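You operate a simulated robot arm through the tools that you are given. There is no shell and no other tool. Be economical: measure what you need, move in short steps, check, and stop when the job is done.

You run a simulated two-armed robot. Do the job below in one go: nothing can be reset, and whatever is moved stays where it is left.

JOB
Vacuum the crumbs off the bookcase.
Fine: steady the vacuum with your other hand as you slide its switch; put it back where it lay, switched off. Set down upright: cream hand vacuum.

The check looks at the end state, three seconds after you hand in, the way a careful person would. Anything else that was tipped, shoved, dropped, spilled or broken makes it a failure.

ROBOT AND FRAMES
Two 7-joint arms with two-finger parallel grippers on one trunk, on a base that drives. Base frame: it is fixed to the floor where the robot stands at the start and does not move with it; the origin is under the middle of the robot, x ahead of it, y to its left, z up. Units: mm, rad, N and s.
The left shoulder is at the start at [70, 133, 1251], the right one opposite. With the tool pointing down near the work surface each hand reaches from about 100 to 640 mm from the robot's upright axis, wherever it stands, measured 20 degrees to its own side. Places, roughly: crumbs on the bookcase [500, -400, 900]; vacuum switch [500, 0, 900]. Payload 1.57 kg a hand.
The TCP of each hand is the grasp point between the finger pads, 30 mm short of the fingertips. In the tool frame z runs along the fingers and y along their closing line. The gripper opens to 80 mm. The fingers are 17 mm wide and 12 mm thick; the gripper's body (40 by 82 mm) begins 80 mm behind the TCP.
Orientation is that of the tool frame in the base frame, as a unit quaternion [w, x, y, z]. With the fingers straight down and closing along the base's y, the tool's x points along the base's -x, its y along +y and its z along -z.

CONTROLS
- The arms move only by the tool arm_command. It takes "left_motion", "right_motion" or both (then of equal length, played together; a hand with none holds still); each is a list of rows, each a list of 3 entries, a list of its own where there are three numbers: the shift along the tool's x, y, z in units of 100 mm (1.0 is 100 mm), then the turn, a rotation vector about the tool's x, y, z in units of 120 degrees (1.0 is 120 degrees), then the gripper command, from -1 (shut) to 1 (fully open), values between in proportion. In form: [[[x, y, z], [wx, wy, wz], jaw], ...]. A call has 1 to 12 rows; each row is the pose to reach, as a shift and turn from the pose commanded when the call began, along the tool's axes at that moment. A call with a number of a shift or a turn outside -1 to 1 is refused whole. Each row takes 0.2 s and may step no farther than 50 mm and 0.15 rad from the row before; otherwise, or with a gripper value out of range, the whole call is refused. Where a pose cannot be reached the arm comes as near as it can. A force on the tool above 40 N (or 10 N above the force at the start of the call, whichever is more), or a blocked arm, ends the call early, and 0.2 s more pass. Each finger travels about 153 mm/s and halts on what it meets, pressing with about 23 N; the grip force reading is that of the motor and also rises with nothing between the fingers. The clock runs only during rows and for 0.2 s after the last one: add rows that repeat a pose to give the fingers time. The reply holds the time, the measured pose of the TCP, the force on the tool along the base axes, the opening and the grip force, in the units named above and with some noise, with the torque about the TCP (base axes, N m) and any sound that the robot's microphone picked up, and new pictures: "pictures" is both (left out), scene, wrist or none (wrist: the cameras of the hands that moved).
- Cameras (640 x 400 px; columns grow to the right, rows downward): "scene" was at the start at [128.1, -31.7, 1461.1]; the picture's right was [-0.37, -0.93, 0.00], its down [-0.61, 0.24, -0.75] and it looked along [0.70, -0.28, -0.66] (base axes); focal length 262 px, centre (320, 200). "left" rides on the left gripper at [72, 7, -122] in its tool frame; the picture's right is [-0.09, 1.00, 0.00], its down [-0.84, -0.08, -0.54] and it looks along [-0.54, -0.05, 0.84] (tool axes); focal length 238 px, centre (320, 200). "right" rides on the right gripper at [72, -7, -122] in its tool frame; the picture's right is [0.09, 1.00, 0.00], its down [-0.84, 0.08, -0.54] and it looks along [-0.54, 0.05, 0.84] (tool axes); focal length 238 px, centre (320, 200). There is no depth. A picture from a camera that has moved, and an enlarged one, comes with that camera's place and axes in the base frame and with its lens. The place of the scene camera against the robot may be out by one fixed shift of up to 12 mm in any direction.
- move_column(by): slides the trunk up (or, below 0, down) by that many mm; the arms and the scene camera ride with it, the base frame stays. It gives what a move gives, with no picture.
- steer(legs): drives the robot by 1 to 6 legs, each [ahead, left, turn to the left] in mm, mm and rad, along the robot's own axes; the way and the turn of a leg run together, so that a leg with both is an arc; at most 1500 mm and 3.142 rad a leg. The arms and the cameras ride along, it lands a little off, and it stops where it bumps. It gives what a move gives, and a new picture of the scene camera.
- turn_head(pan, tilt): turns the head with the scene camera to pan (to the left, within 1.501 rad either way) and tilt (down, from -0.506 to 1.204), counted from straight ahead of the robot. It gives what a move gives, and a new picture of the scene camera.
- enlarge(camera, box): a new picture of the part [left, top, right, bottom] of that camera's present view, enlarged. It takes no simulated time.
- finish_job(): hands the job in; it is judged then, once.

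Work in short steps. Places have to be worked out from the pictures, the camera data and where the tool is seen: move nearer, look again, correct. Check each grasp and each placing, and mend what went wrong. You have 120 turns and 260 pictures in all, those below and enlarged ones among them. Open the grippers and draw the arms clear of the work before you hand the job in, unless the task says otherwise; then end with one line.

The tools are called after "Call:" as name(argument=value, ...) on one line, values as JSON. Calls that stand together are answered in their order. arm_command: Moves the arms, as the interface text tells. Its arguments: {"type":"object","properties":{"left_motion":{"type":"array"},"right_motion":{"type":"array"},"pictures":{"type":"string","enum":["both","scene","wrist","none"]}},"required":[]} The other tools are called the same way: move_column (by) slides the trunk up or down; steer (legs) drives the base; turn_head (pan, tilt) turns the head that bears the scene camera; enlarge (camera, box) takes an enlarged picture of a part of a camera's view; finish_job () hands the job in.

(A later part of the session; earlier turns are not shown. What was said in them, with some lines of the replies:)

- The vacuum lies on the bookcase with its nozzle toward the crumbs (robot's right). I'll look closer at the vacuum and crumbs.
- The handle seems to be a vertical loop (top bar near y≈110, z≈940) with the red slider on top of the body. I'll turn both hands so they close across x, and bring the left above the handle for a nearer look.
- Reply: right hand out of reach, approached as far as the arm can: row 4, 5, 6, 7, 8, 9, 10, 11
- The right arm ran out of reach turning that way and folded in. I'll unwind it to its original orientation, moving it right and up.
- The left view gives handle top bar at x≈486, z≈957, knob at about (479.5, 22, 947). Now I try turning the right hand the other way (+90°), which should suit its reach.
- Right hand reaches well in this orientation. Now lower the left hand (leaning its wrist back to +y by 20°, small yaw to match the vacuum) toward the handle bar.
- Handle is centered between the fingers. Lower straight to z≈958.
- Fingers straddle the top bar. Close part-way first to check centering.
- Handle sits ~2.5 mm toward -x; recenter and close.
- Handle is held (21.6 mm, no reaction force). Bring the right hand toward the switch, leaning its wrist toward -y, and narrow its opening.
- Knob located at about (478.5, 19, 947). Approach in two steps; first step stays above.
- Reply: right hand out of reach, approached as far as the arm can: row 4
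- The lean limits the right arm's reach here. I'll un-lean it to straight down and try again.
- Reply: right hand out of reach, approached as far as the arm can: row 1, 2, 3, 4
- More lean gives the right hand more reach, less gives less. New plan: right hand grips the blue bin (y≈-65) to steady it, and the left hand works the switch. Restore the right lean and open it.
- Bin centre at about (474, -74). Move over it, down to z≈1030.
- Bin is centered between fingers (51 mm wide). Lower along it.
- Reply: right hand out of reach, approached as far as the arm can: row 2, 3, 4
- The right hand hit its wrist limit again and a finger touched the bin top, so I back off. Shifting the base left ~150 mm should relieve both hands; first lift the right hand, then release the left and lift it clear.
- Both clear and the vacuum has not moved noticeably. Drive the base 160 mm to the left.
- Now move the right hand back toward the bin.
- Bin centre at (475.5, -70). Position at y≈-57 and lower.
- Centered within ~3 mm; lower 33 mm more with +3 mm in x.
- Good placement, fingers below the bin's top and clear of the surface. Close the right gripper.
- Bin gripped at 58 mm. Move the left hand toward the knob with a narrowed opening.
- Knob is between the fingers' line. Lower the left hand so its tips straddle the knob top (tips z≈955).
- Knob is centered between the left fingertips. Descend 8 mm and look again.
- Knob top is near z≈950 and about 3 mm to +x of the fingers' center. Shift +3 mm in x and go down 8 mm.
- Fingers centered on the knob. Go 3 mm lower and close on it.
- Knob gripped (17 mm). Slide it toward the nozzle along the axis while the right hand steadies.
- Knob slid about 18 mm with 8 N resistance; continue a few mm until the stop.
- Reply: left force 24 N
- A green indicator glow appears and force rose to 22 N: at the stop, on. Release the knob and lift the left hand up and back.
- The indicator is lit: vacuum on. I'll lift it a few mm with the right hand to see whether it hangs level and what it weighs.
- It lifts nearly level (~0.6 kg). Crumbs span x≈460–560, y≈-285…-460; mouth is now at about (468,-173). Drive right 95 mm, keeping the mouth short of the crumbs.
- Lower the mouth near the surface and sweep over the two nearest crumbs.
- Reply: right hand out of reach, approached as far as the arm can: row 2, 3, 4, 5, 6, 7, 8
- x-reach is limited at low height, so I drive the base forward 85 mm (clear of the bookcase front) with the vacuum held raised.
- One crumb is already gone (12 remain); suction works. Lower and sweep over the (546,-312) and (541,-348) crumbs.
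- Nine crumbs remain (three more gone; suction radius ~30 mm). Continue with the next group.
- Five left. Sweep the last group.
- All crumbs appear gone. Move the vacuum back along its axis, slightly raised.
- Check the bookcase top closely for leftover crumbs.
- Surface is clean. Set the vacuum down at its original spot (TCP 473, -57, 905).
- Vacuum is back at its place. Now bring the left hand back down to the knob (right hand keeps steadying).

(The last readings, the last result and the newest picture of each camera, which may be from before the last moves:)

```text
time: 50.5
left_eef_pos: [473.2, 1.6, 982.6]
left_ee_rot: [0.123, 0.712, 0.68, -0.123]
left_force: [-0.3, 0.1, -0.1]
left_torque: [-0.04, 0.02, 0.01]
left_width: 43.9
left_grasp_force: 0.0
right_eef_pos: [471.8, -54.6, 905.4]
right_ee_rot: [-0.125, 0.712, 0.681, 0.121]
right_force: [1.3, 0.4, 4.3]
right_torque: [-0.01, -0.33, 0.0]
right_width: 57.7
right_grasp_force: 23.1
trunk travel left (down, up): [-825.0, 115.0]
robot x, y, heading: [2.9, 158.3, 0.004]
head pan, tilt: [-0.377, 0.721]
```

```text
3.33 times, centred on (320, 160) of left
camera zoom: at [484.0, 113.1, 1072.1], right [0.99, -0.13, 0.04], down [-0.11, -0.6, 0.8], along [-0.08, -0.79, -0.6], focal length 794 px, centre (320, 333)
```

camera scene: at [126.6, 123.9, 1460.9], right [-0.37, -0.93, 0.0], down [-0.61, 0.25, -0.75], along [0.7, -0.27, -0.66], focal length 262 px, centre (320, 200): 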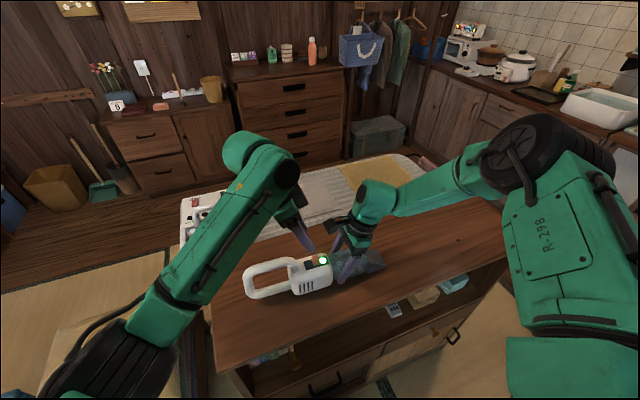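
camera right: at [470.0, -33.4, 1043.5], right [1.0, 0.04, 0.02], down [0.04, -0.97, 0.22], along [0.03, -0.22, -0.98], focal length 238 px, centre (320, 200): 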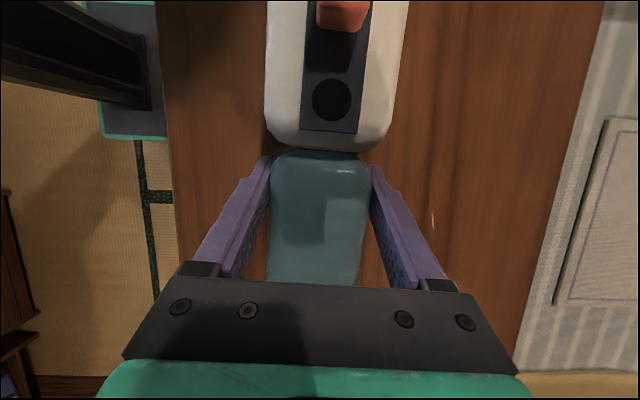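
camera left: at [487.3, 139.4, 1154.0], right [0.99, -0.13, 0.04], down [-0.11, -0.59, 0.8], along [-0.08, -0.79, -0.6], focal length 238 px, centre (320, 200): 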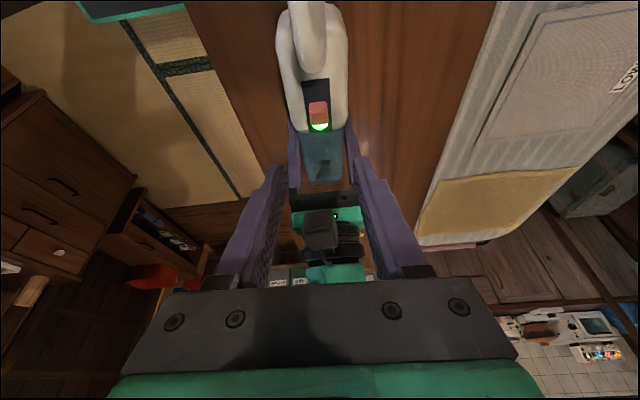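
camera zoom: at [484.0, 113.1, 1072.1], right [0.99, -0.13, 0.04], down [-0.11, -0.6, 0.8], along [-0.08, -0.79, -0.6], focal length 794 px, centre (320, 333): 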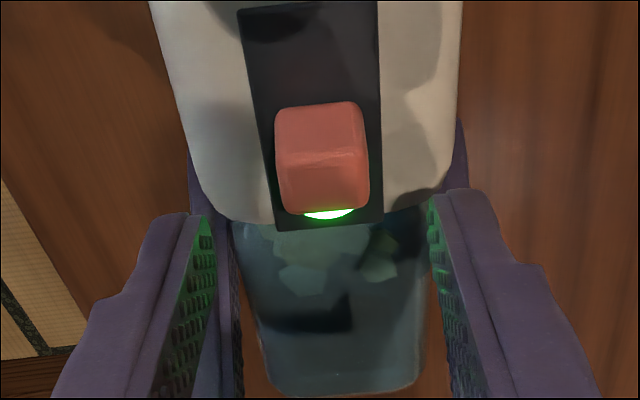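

Aligned; a vertical 13 mm descent puts the pads beside the knob. Descend and close.

Call:
arm_command(left_motion=[[[-0.022, 0, 0.062], [0, 0, 0], 0.1], [[-0.044, 0, 0.123], [0, 0, 0], 0.1], [[-0.044, 0, 0.123], [0, 0, 0], -0.3], [[-0.044, 0, 0.123], [0, 0, 0], -0.6], [[-0.044, 0, 0.123], [0, 0, 0], -1], [[-0.044, 0, 0.123], [0, 0, 0], -1]], pictures="none")

Call:
enlarge(camera="left", box=[240, 100, 400, 220])

```text
time: 51.1
left_eef_pos: [474.7, -3.8, 977.2]
left_ee_rot: [0.128, 0.711, 0.68, -0.122]
left_force: [-1.2, 6.3, 6.8]
left_torque: [-0.64, -0.15, 0.02]
left_width: 27.7
left_grasp_force: 0.0
right_eef_pos: [471.7, -56.4, 907.0]
right_ee_rot: [-0.121, 0.716, 0.676, 0.121]
right_force: [-0.7, -1.2, 2.9]
right_torque: [0.98, -0.09, 0.1]
right_width: 58.0
right_grasp_force: 22.7
trunk travel left (down, up): [-825.0, 115.0]
robot x, y, heading: [-0.6, 160.7, -0.002]
head pan, tilt: [-0.377, 0.721]
stopped in row 3 (left hand): the force on the tool passed its limit (the readings are from after the stop); the commanded pose is now the measured one
```

```text
3.33 times, centred on (320, 160) of left
camera zoom: at [484.1, 106.4, 1067.9], right [0.99, -0.13, 0.05], down [-0.12, -0.59, 0.8], along [-0.07, -0.8, -0.6], focal length 794 px, centre (320, 333)
```

zoom: 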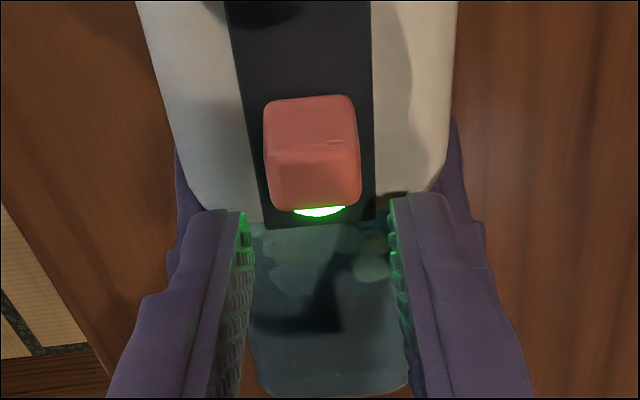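

I misjudged the tilt sign and the tips ended forward of the knob and touched. Back up, reopen, and shift +12 mm in y.

Call:
arm_command(left_motion=[[[-0.034, 0, -0.094], [0, 0, 0], 0.1], [[0.079, 0, -0.135], [0, 0, 0], 0.1], [[0.079, 0, -0.135], [0, 0, 0], 0.1]], pictures="none")

Call:
enlarge(camera="left", box=[240, 100, 400, 220])

Call:
enlarge(camera="scene", box=[210, 180, 450, 330])

```text
time: 51.9
left_eef_pos: [472.3, 7.5, 986.2]
left_ee_rot: [0.127, 0.711, 0.681, -0.122]
left_force: [0.1, 0.3, -0.9]
left_torque: [-0.02, 0.0, 0.0]
left_width: 44.1
left_grasp_force: 0.1
right_eef_pos: [472.8, -57.8, 905.2]
right_ee_rot: [-0.122, 0.715, 0.677, 0.121]
right_force: [-2.2, 3.7, 10.5]
right_torque: [0.26, -0.39, 0.16]
right_width: 58.0
right_grasp_force: 23.0
trunk travel left (down, up): [-825.0, 115.0]
robot x, y, heading: [0.8, 158.9, -0.003]
head pan, tilt: [-0.377, 0.721]
```

```text
3.33 times, centred on (320, 160) of left
camera zoom: at [483.6, 117.9, 1076.8], right [0.99, -0.13, 0.05], down [-0.11, -0.59, 0.8], along [-0.07, -0.79, -0.6], focal length 794 px, centre (320, 333)
```

zoom: 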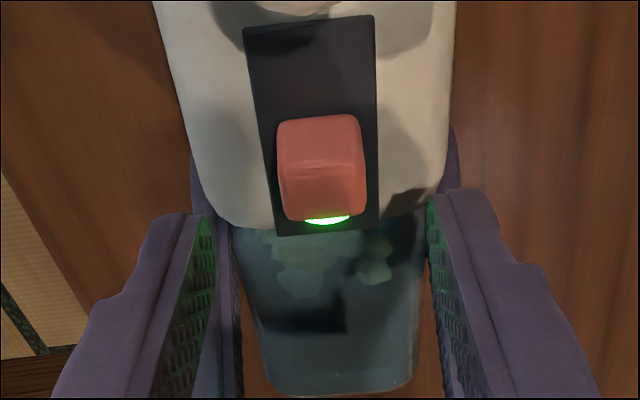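

```text
2.67 times, centred on (330, 255) of scene
camera zoom: at [123.5, 129.3, 1461.4], right [-0.37, -0.93, 0.0], down [-0.61, 0.24, -0.75], along [0.7, -0.28, -0.66], focal length 700 px, centre (293, 53)
```

zoom: 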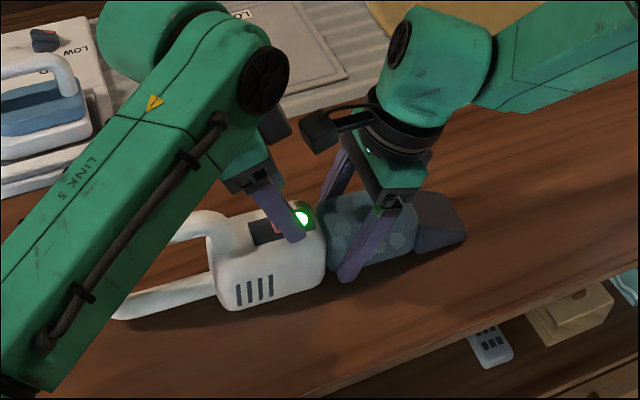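

Now descend truly vertically (with -4 mm y) to z≈970, still open.

Call:
arm_command(left_motion=[[[0.008, 0, 0.055], [0, 0, 0], 0.1], [[0.012, 0, 0.11], [0, 0, 0], 0.1], [[0.017, 0, 0.164], [0, 0, 0], 0.1]], pictures="none")

Call:
enlarge(camera="left", box=[240, 100, 400, 220])

```text
time: 52.7
left_eef_pos: [473.5, 4.3, 971.3]
left_ee_rot: [0.127, 0.712, 0.68, -0.123]
left_force: [0.8, 0.4, 0.0]
left_torque: [0.02, 0.0, -0.01]
left_width: 44.0
left_grasp_force: 0.0
right_eef_pos: [471.8, -57.2, 904.1]
right_ee_rot: [-0.121, 0.716, 0.677, 0.121]
right_force: [-1.7, 3.3, 12.7]
right_torque: [0.27, -0.48, 0.1]
right_width: 57.9
right_grasp_force: 23.2
trunk travel left (down, up): [-825.0, 115.0]
robot x, y, heading: [-4.1, 160.4, 0.0]
head pan, tilt: [-0.377, 0.721]
```

```text
3.33 times, centred on (320, 160) of left
camera zoom: at [483.8, 114.7, 1060.9], right [0.99, -0.13, 0.05], down [-0.11, -0.59, 0.8], along [-0.08, -0.8, -0.6], focal length 794 px, centre (320, 333)
```

zoom: 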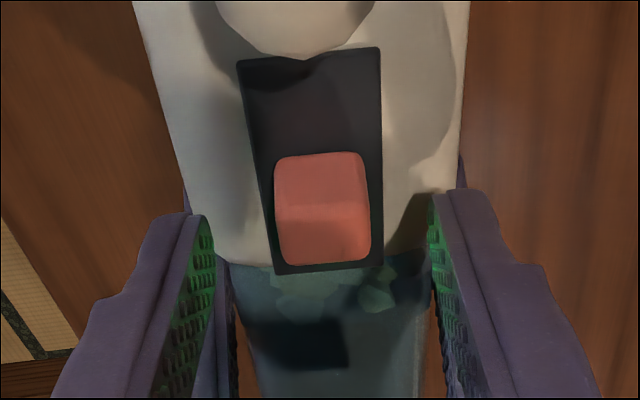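

Matches the earlier grip geometry, still lit green. Close on the knob.

Call:
arm_command(left_motion=[[[0, 0, 0], [0, 0, 0], -0.2], [[0, 0, 0], [0, 0, 0], -0.5], [[0, 0, 0], [0, 0, 0], -1], [[0, 0, 0], [0, 0, 0], -1]], pictures="none")

Call:
enlarge(camera="left", box=[240, 100, 400, 220])

```text
time: 53.7
left_eef_pos: [474.6, 4.4, 971.0]
left_ee_rot: [0.126, 0.711, 0.681, -0.121]
left_force: [3.6, -0.6, 0.8]
left_torque: [0.04, 0.05, 0.04]
left_width: 16.5
left_grasp_force: 23.0
right_eef_pos: [471.8, -56.8, 905.0]
right_ee_rot: [-0.121, 0.716, 0.677, 0.121]
right_force: [-4.0, 2.3, 12.9]
right_torque: [0.21, -0.88, 0.24]
right_width: 58.3
right_grasp_force: 22.9
trunk travel left (down, up): [-825.0, 115.0]
robot x, y, heading: [1.8, 157.2, -0.004]
head pan, tilt: [-0.377, 0.721]
```

```text
3.33 times, centred on (320, 160) of left
camera zoom: at [484.2, 114.8, 1060.9], right [0.99, -0.13, 0.05], down [-0.11, -0.59, 0.8], along [-0.07, -0.79, -0.6], focal length 794 px, centre (320, 333)
```

zoom: 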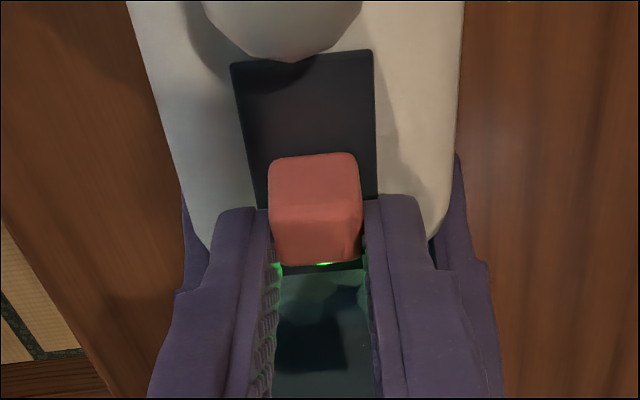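

Slide the knob back toward the handle, 18 mm first.

Call:
arm_command(left_motion=[[[0.038, 0, -0.014], [0, 0, 0], -1], [[0.075, 0, -0.027], [0, 0, 0], -1], [[0.113, 0, -0.041], [0, 0, 0], -1], [[0.15, 0, -0.055], [0, 0, 0], -1], [[0.179, 0, -0.065], [0, 0, 0], -1]], pictures="none")

Call:
enlarge(camera="left", box=[240, 100, 400, 220])

```text
time: 54.9
left_eef_pos: [475.7, 21.3, 970.7]
left_ee_rot: [0.128, 0.711, 0.68, -0.122]
left_force: [-0.5, -5.1, 2.8]
left_torque: [0.0, 0.19, -0.01]
left_width: 16.4
left_grasp_force: 22.8
right_eef_pos: [471.9, -57.6, 904.8]
right_ee_rot: [-0.122, 0.715, 0.677, 0.121]
right_force: [0.1, 5.8, 9.1]
right_torque: [-0.39, -0.72, 0.08]
right_width: 58.3
right_grasp_force: 23.2
trunk travel left (down, up): [-825.0, 115.0]
robot x, y, heading: [-1.0, 158.6, -0.0]
head pan, tilt: [-0.377, 0.721]
```

```text
3.33 times, centred on (320, 160) of left
camera zoom: at [485.0, 132.0, 1060.8], right [0.99, -0.13, 0.05], down [-0.11, -0.59, 0.8], along [-0.08, -0.8, -0.6], focal length 794 px, centre (320, 333)
```

zoom: 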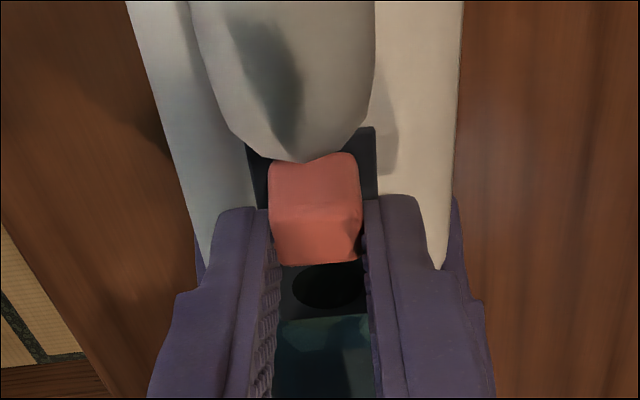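

The indicator is dark: off, knob back at its original place. Release and lift the left hand.

Call:
arm_command(left_motion=[[[0, 0, 0], [0, 0, 0], -0.3], [[0, 0, 0], [0, 0, 0], 0.1], [[0, 0, 0], [0, 0, 0], 0.1], [[-0.1, 0, -0.3], [0, 0, 0], 0.1], [[-0.22, 0, -0.62], [0, 0, 0], 0.1], [[-0.34, 0, -0.94], [0, 0, 0], 0.1]], pictures="both")

Call:
enlarge(camera="scene", box=[210, 180, 450, 330])

```text
time: 56.3
left_eef_pos: [474.2, 23.1, 1069.6]
left_ee_rot: [0.126, 0.711, 0.681, -0.122]
left_force: [0.1, 0.0, -1.0]
left_torque: [-0.02, 0.02, 0.0]
left_width: 44.2
left_grasp_force: 0.0
right_eef_pos: [472.0, -58.3, 904.8]
right_ee_rot: [-0.121, 0.716, 0.677, 0.12]
right_force: [-0.7, 2.0, 10.4]
right_torque: [0.17, -0.47, 0.09]
right_width: 58.1
right_grasp_force: 23.2
trunk travel left (down, up): [-825.0, 115.0]
robot x, y, heading: [-2.9, 155.2, 0.002]
head pan, tilt: [-0.377, 0.721]
camera scene: at [123.8, 129.0, 1461.3], right [-0.37, -0.93, 0.0], down [-0.61, 0.24, -0.75], along [0.7, -0.28, -0.66], focal length 262 px, centre (320, 200)
camera left: at [484.0, 133.6, 1160.6], right [0.99, -0.13, 0.05], down [-0.11, -0.59, 0.8], along [-0.08, -0.79, -0.6], focal length 238 px, centre (320, 200)
```

scene: 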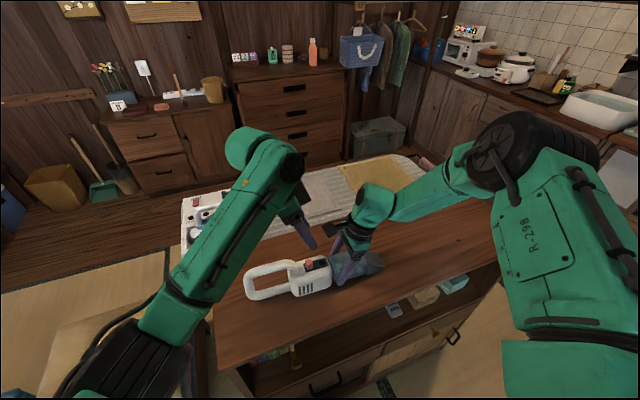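
left: 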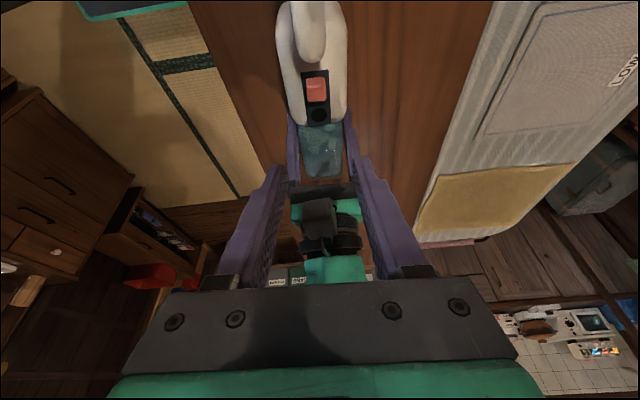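

```text
2.67 times, centred on (330, 255) of scene
camera zoom: at [123.8, 129.0, 1461.3], right [-0.37, -0.93, 0.0], down [-0.61, 0.24, -0.75], along [0.7, -0.28, -0.66], focal length 700 px, centre (293, 53)
```

zoom: 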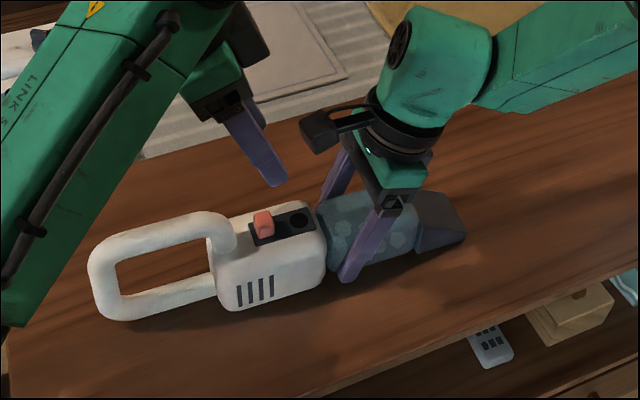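

Vacuum matches its original spot and is off. Release the right hand and lift straight up.

Call:
arm_command(right_motion=[[[0, 0, 0], [0, 0, 0], 0.6], [[0, 0, 0], [0, 0, 0], 0.85], [[0, 0, 0], [0, 0, 0], 0.85], [[0.085, 0, -0.235], [0, 0, 0], 0.85], [[0.17, 0, -0.47], [0, 0, 0], 0.85], [[0.255, 0, -0.7], [0, 0, 0], 0.85], [[0.34, 0, -0.94], [0, 0, 0], 1]], pictures="both")

Call:
enlarge(camera="scene", box=[210, 180, 450, 330])

```text
time: 57.9
left_eef_pos: [474.4, 21.0, 1068.5]
left_ee_rot: [0.126, 0.711, 0.681, -0.122]
left_force: [-0.5, 0.0, 0.2]
left_torque: [0.0, 0.0, 0.02]
left_width: 43.9
left_grasp_force: 0.1
right_eef_pos: [474.3, -57.8, 1004.9]
right_ee_rot: [-0.123, 0.716, 0.677, 0.12]
right_force: [-0.7, -0.6, -0.2]
right_torque: [-0.02, -0.01, -0.01]
right_width: 80.1
right_grasp_force: 0.1
trunk travel left (down, up): [-825.0, 115.0]
robot x, y, heading: [-0.7, 158.6, -0.001]
head pan, tilt: [-0.377, 0.721]
camera scene: at [125.6, 127.9, 1461.1], right [-0.37, -0.93, 0.0], down [-0.61, 0.24, -0.75], along [0.7, -0.28, -0.66], focal length 262 px, centre (320, 200)
camera right: at [470.8, -31.9, 1141.9], right [1.0, 0.03, 0.02], down [0.03, -0.97, 0.23], along [0.02, -0.23, -0.97], focal length 238 px, centre (320, 200)
```

scene: 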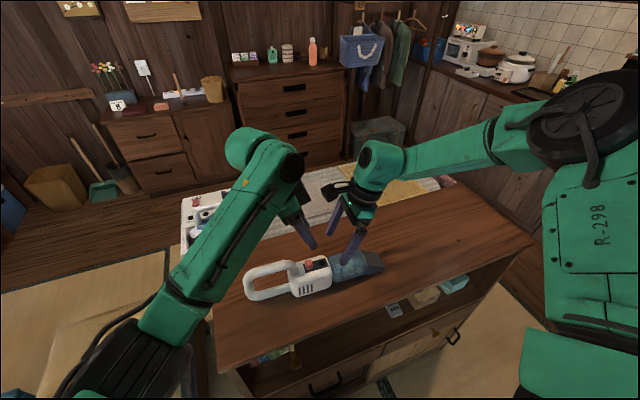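
right: 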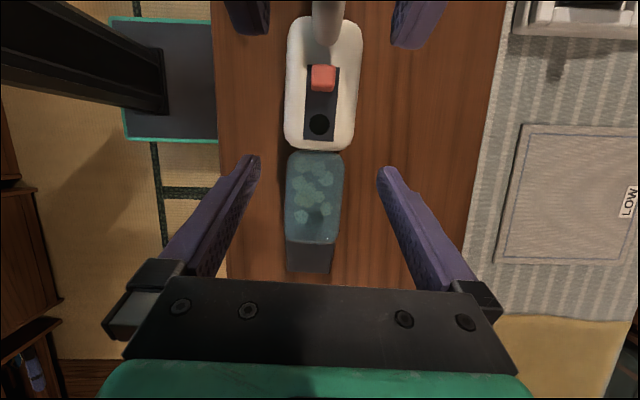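

```text
2.67 times, centred on (330, 255) of scene
camera zoom: at [125.6, 127.9, 1461.1], right [-0.37, -0.93, 0.0], down [-0.61, 0.24, -0.75], along [0.7, -0.28, -0.66], focal length 700 px, centre (293, 53)
```

zoom: 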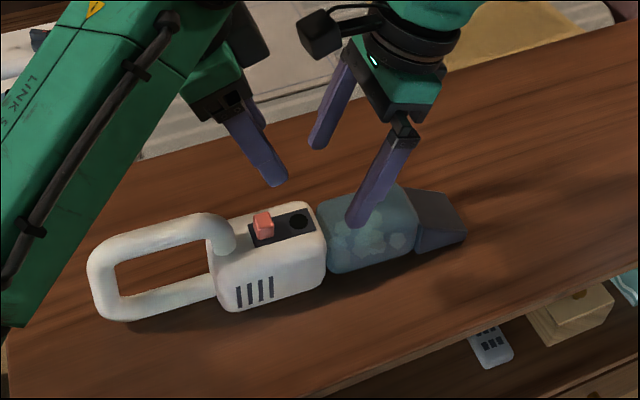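

The bin now shows the crumbs inside, and the vacuum stands off in place. Draw both arms up and apart with grippers open.

Call:
arm_command(left_motion=[[[0.07, 0, -0.24], [0, 0, 0], 0.1], [[0.14, 0, -0.48], [0, 0, 0], 0.4], [[0.22, 0, -0.72], [0, 0, 0], 0.8], [[0.29, 0, -0.957], [0, 0, 0], 1], [[0.29, 0, -0.957], [0, 0, 0], 1]], right_motion=[[[-0.07, 0, -0.24], [0, 0, 0], 1], [[-0.14, 0, -0.48], [0, 0, 0], 1], [[-0.22, 0, -0.72], [0, 0, 0], 1], [[-0.29, 0, -0.957], [0, 0, 0], 1], [[-0.29, 0, -0.957], [0, 0, 0], 1]], pictures="scene")

Call:
enlarge(camera="scene", box=[200, 160, 540, 370])

```text
time: 59.1
left_eef_pos: [476.7, 82.4, 1147.6]
left_ee_rot: [0.126, 0.712, 0.68, -0.123]
left_force: [-0.6, -0.4, 0.3]
left_torque: [0.01, -0.02, -0.01]
left_width: 79.9
left_grasp_force: 0.1
right_eef_pos: [471.5, -119.1, 1084.8]
right_ee_rot: [-0.123, 0.715, 0.677, 0.121]
right_force: [0.8, 0.3, 0.0]
right_torque: [0.02, -0.06, 0.02]
right_width: 79.9
right_grasp_force: 0.2
trunk travel left (down, up): [-825.0, 115.0]
robot x, y, heading: [-3.8, 157.7, -0.002]
head pan, tilt: [-0.377, 0.721]
camera scene: at [126.4, 127.8, 1461.0], right [-0.37, -0.93, 0.0], down [-0.61, 0.24, -0.75], along [0.7, -0.28, -0.66], focal length 262 px, centre (320, 200)
```

scene: 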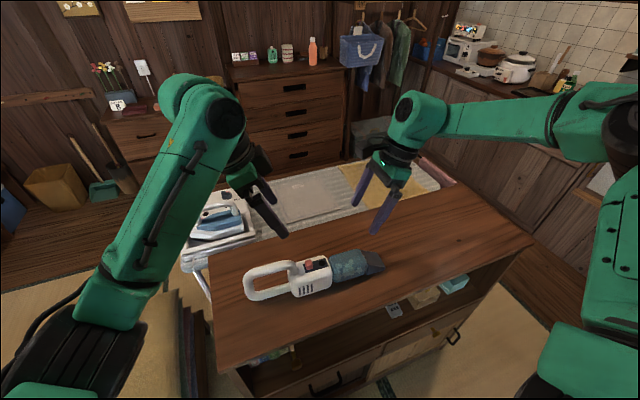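

```text
1.88 times, centred on (370, 265) of scene
camera zoom: at [126.4, 127.8, 1461.0], right [-0.37, -0.93, 0.0], down [-0.61, 0.24, -0.75], along [0.7, -0.28, -0.66], focal length 494 px, centre (226, 78)
```

zoom: 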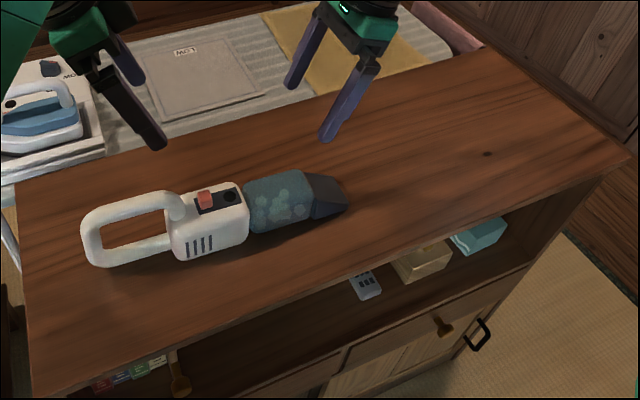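

The bookcase is clean, the vacuum is off and upright in its place, and both hands are clear. Handing in.

Call:
finish_job()

```text
The job is handed in.
```

The crumbs are vacuumed off the bookcase, and the vacuum is switched off and standing upright within about 5 mm of where it lay. The right hand steadied it each time the left hand slid the switch. My left hand bumped it once while lining up on the switch, and nothing else was disturbed.
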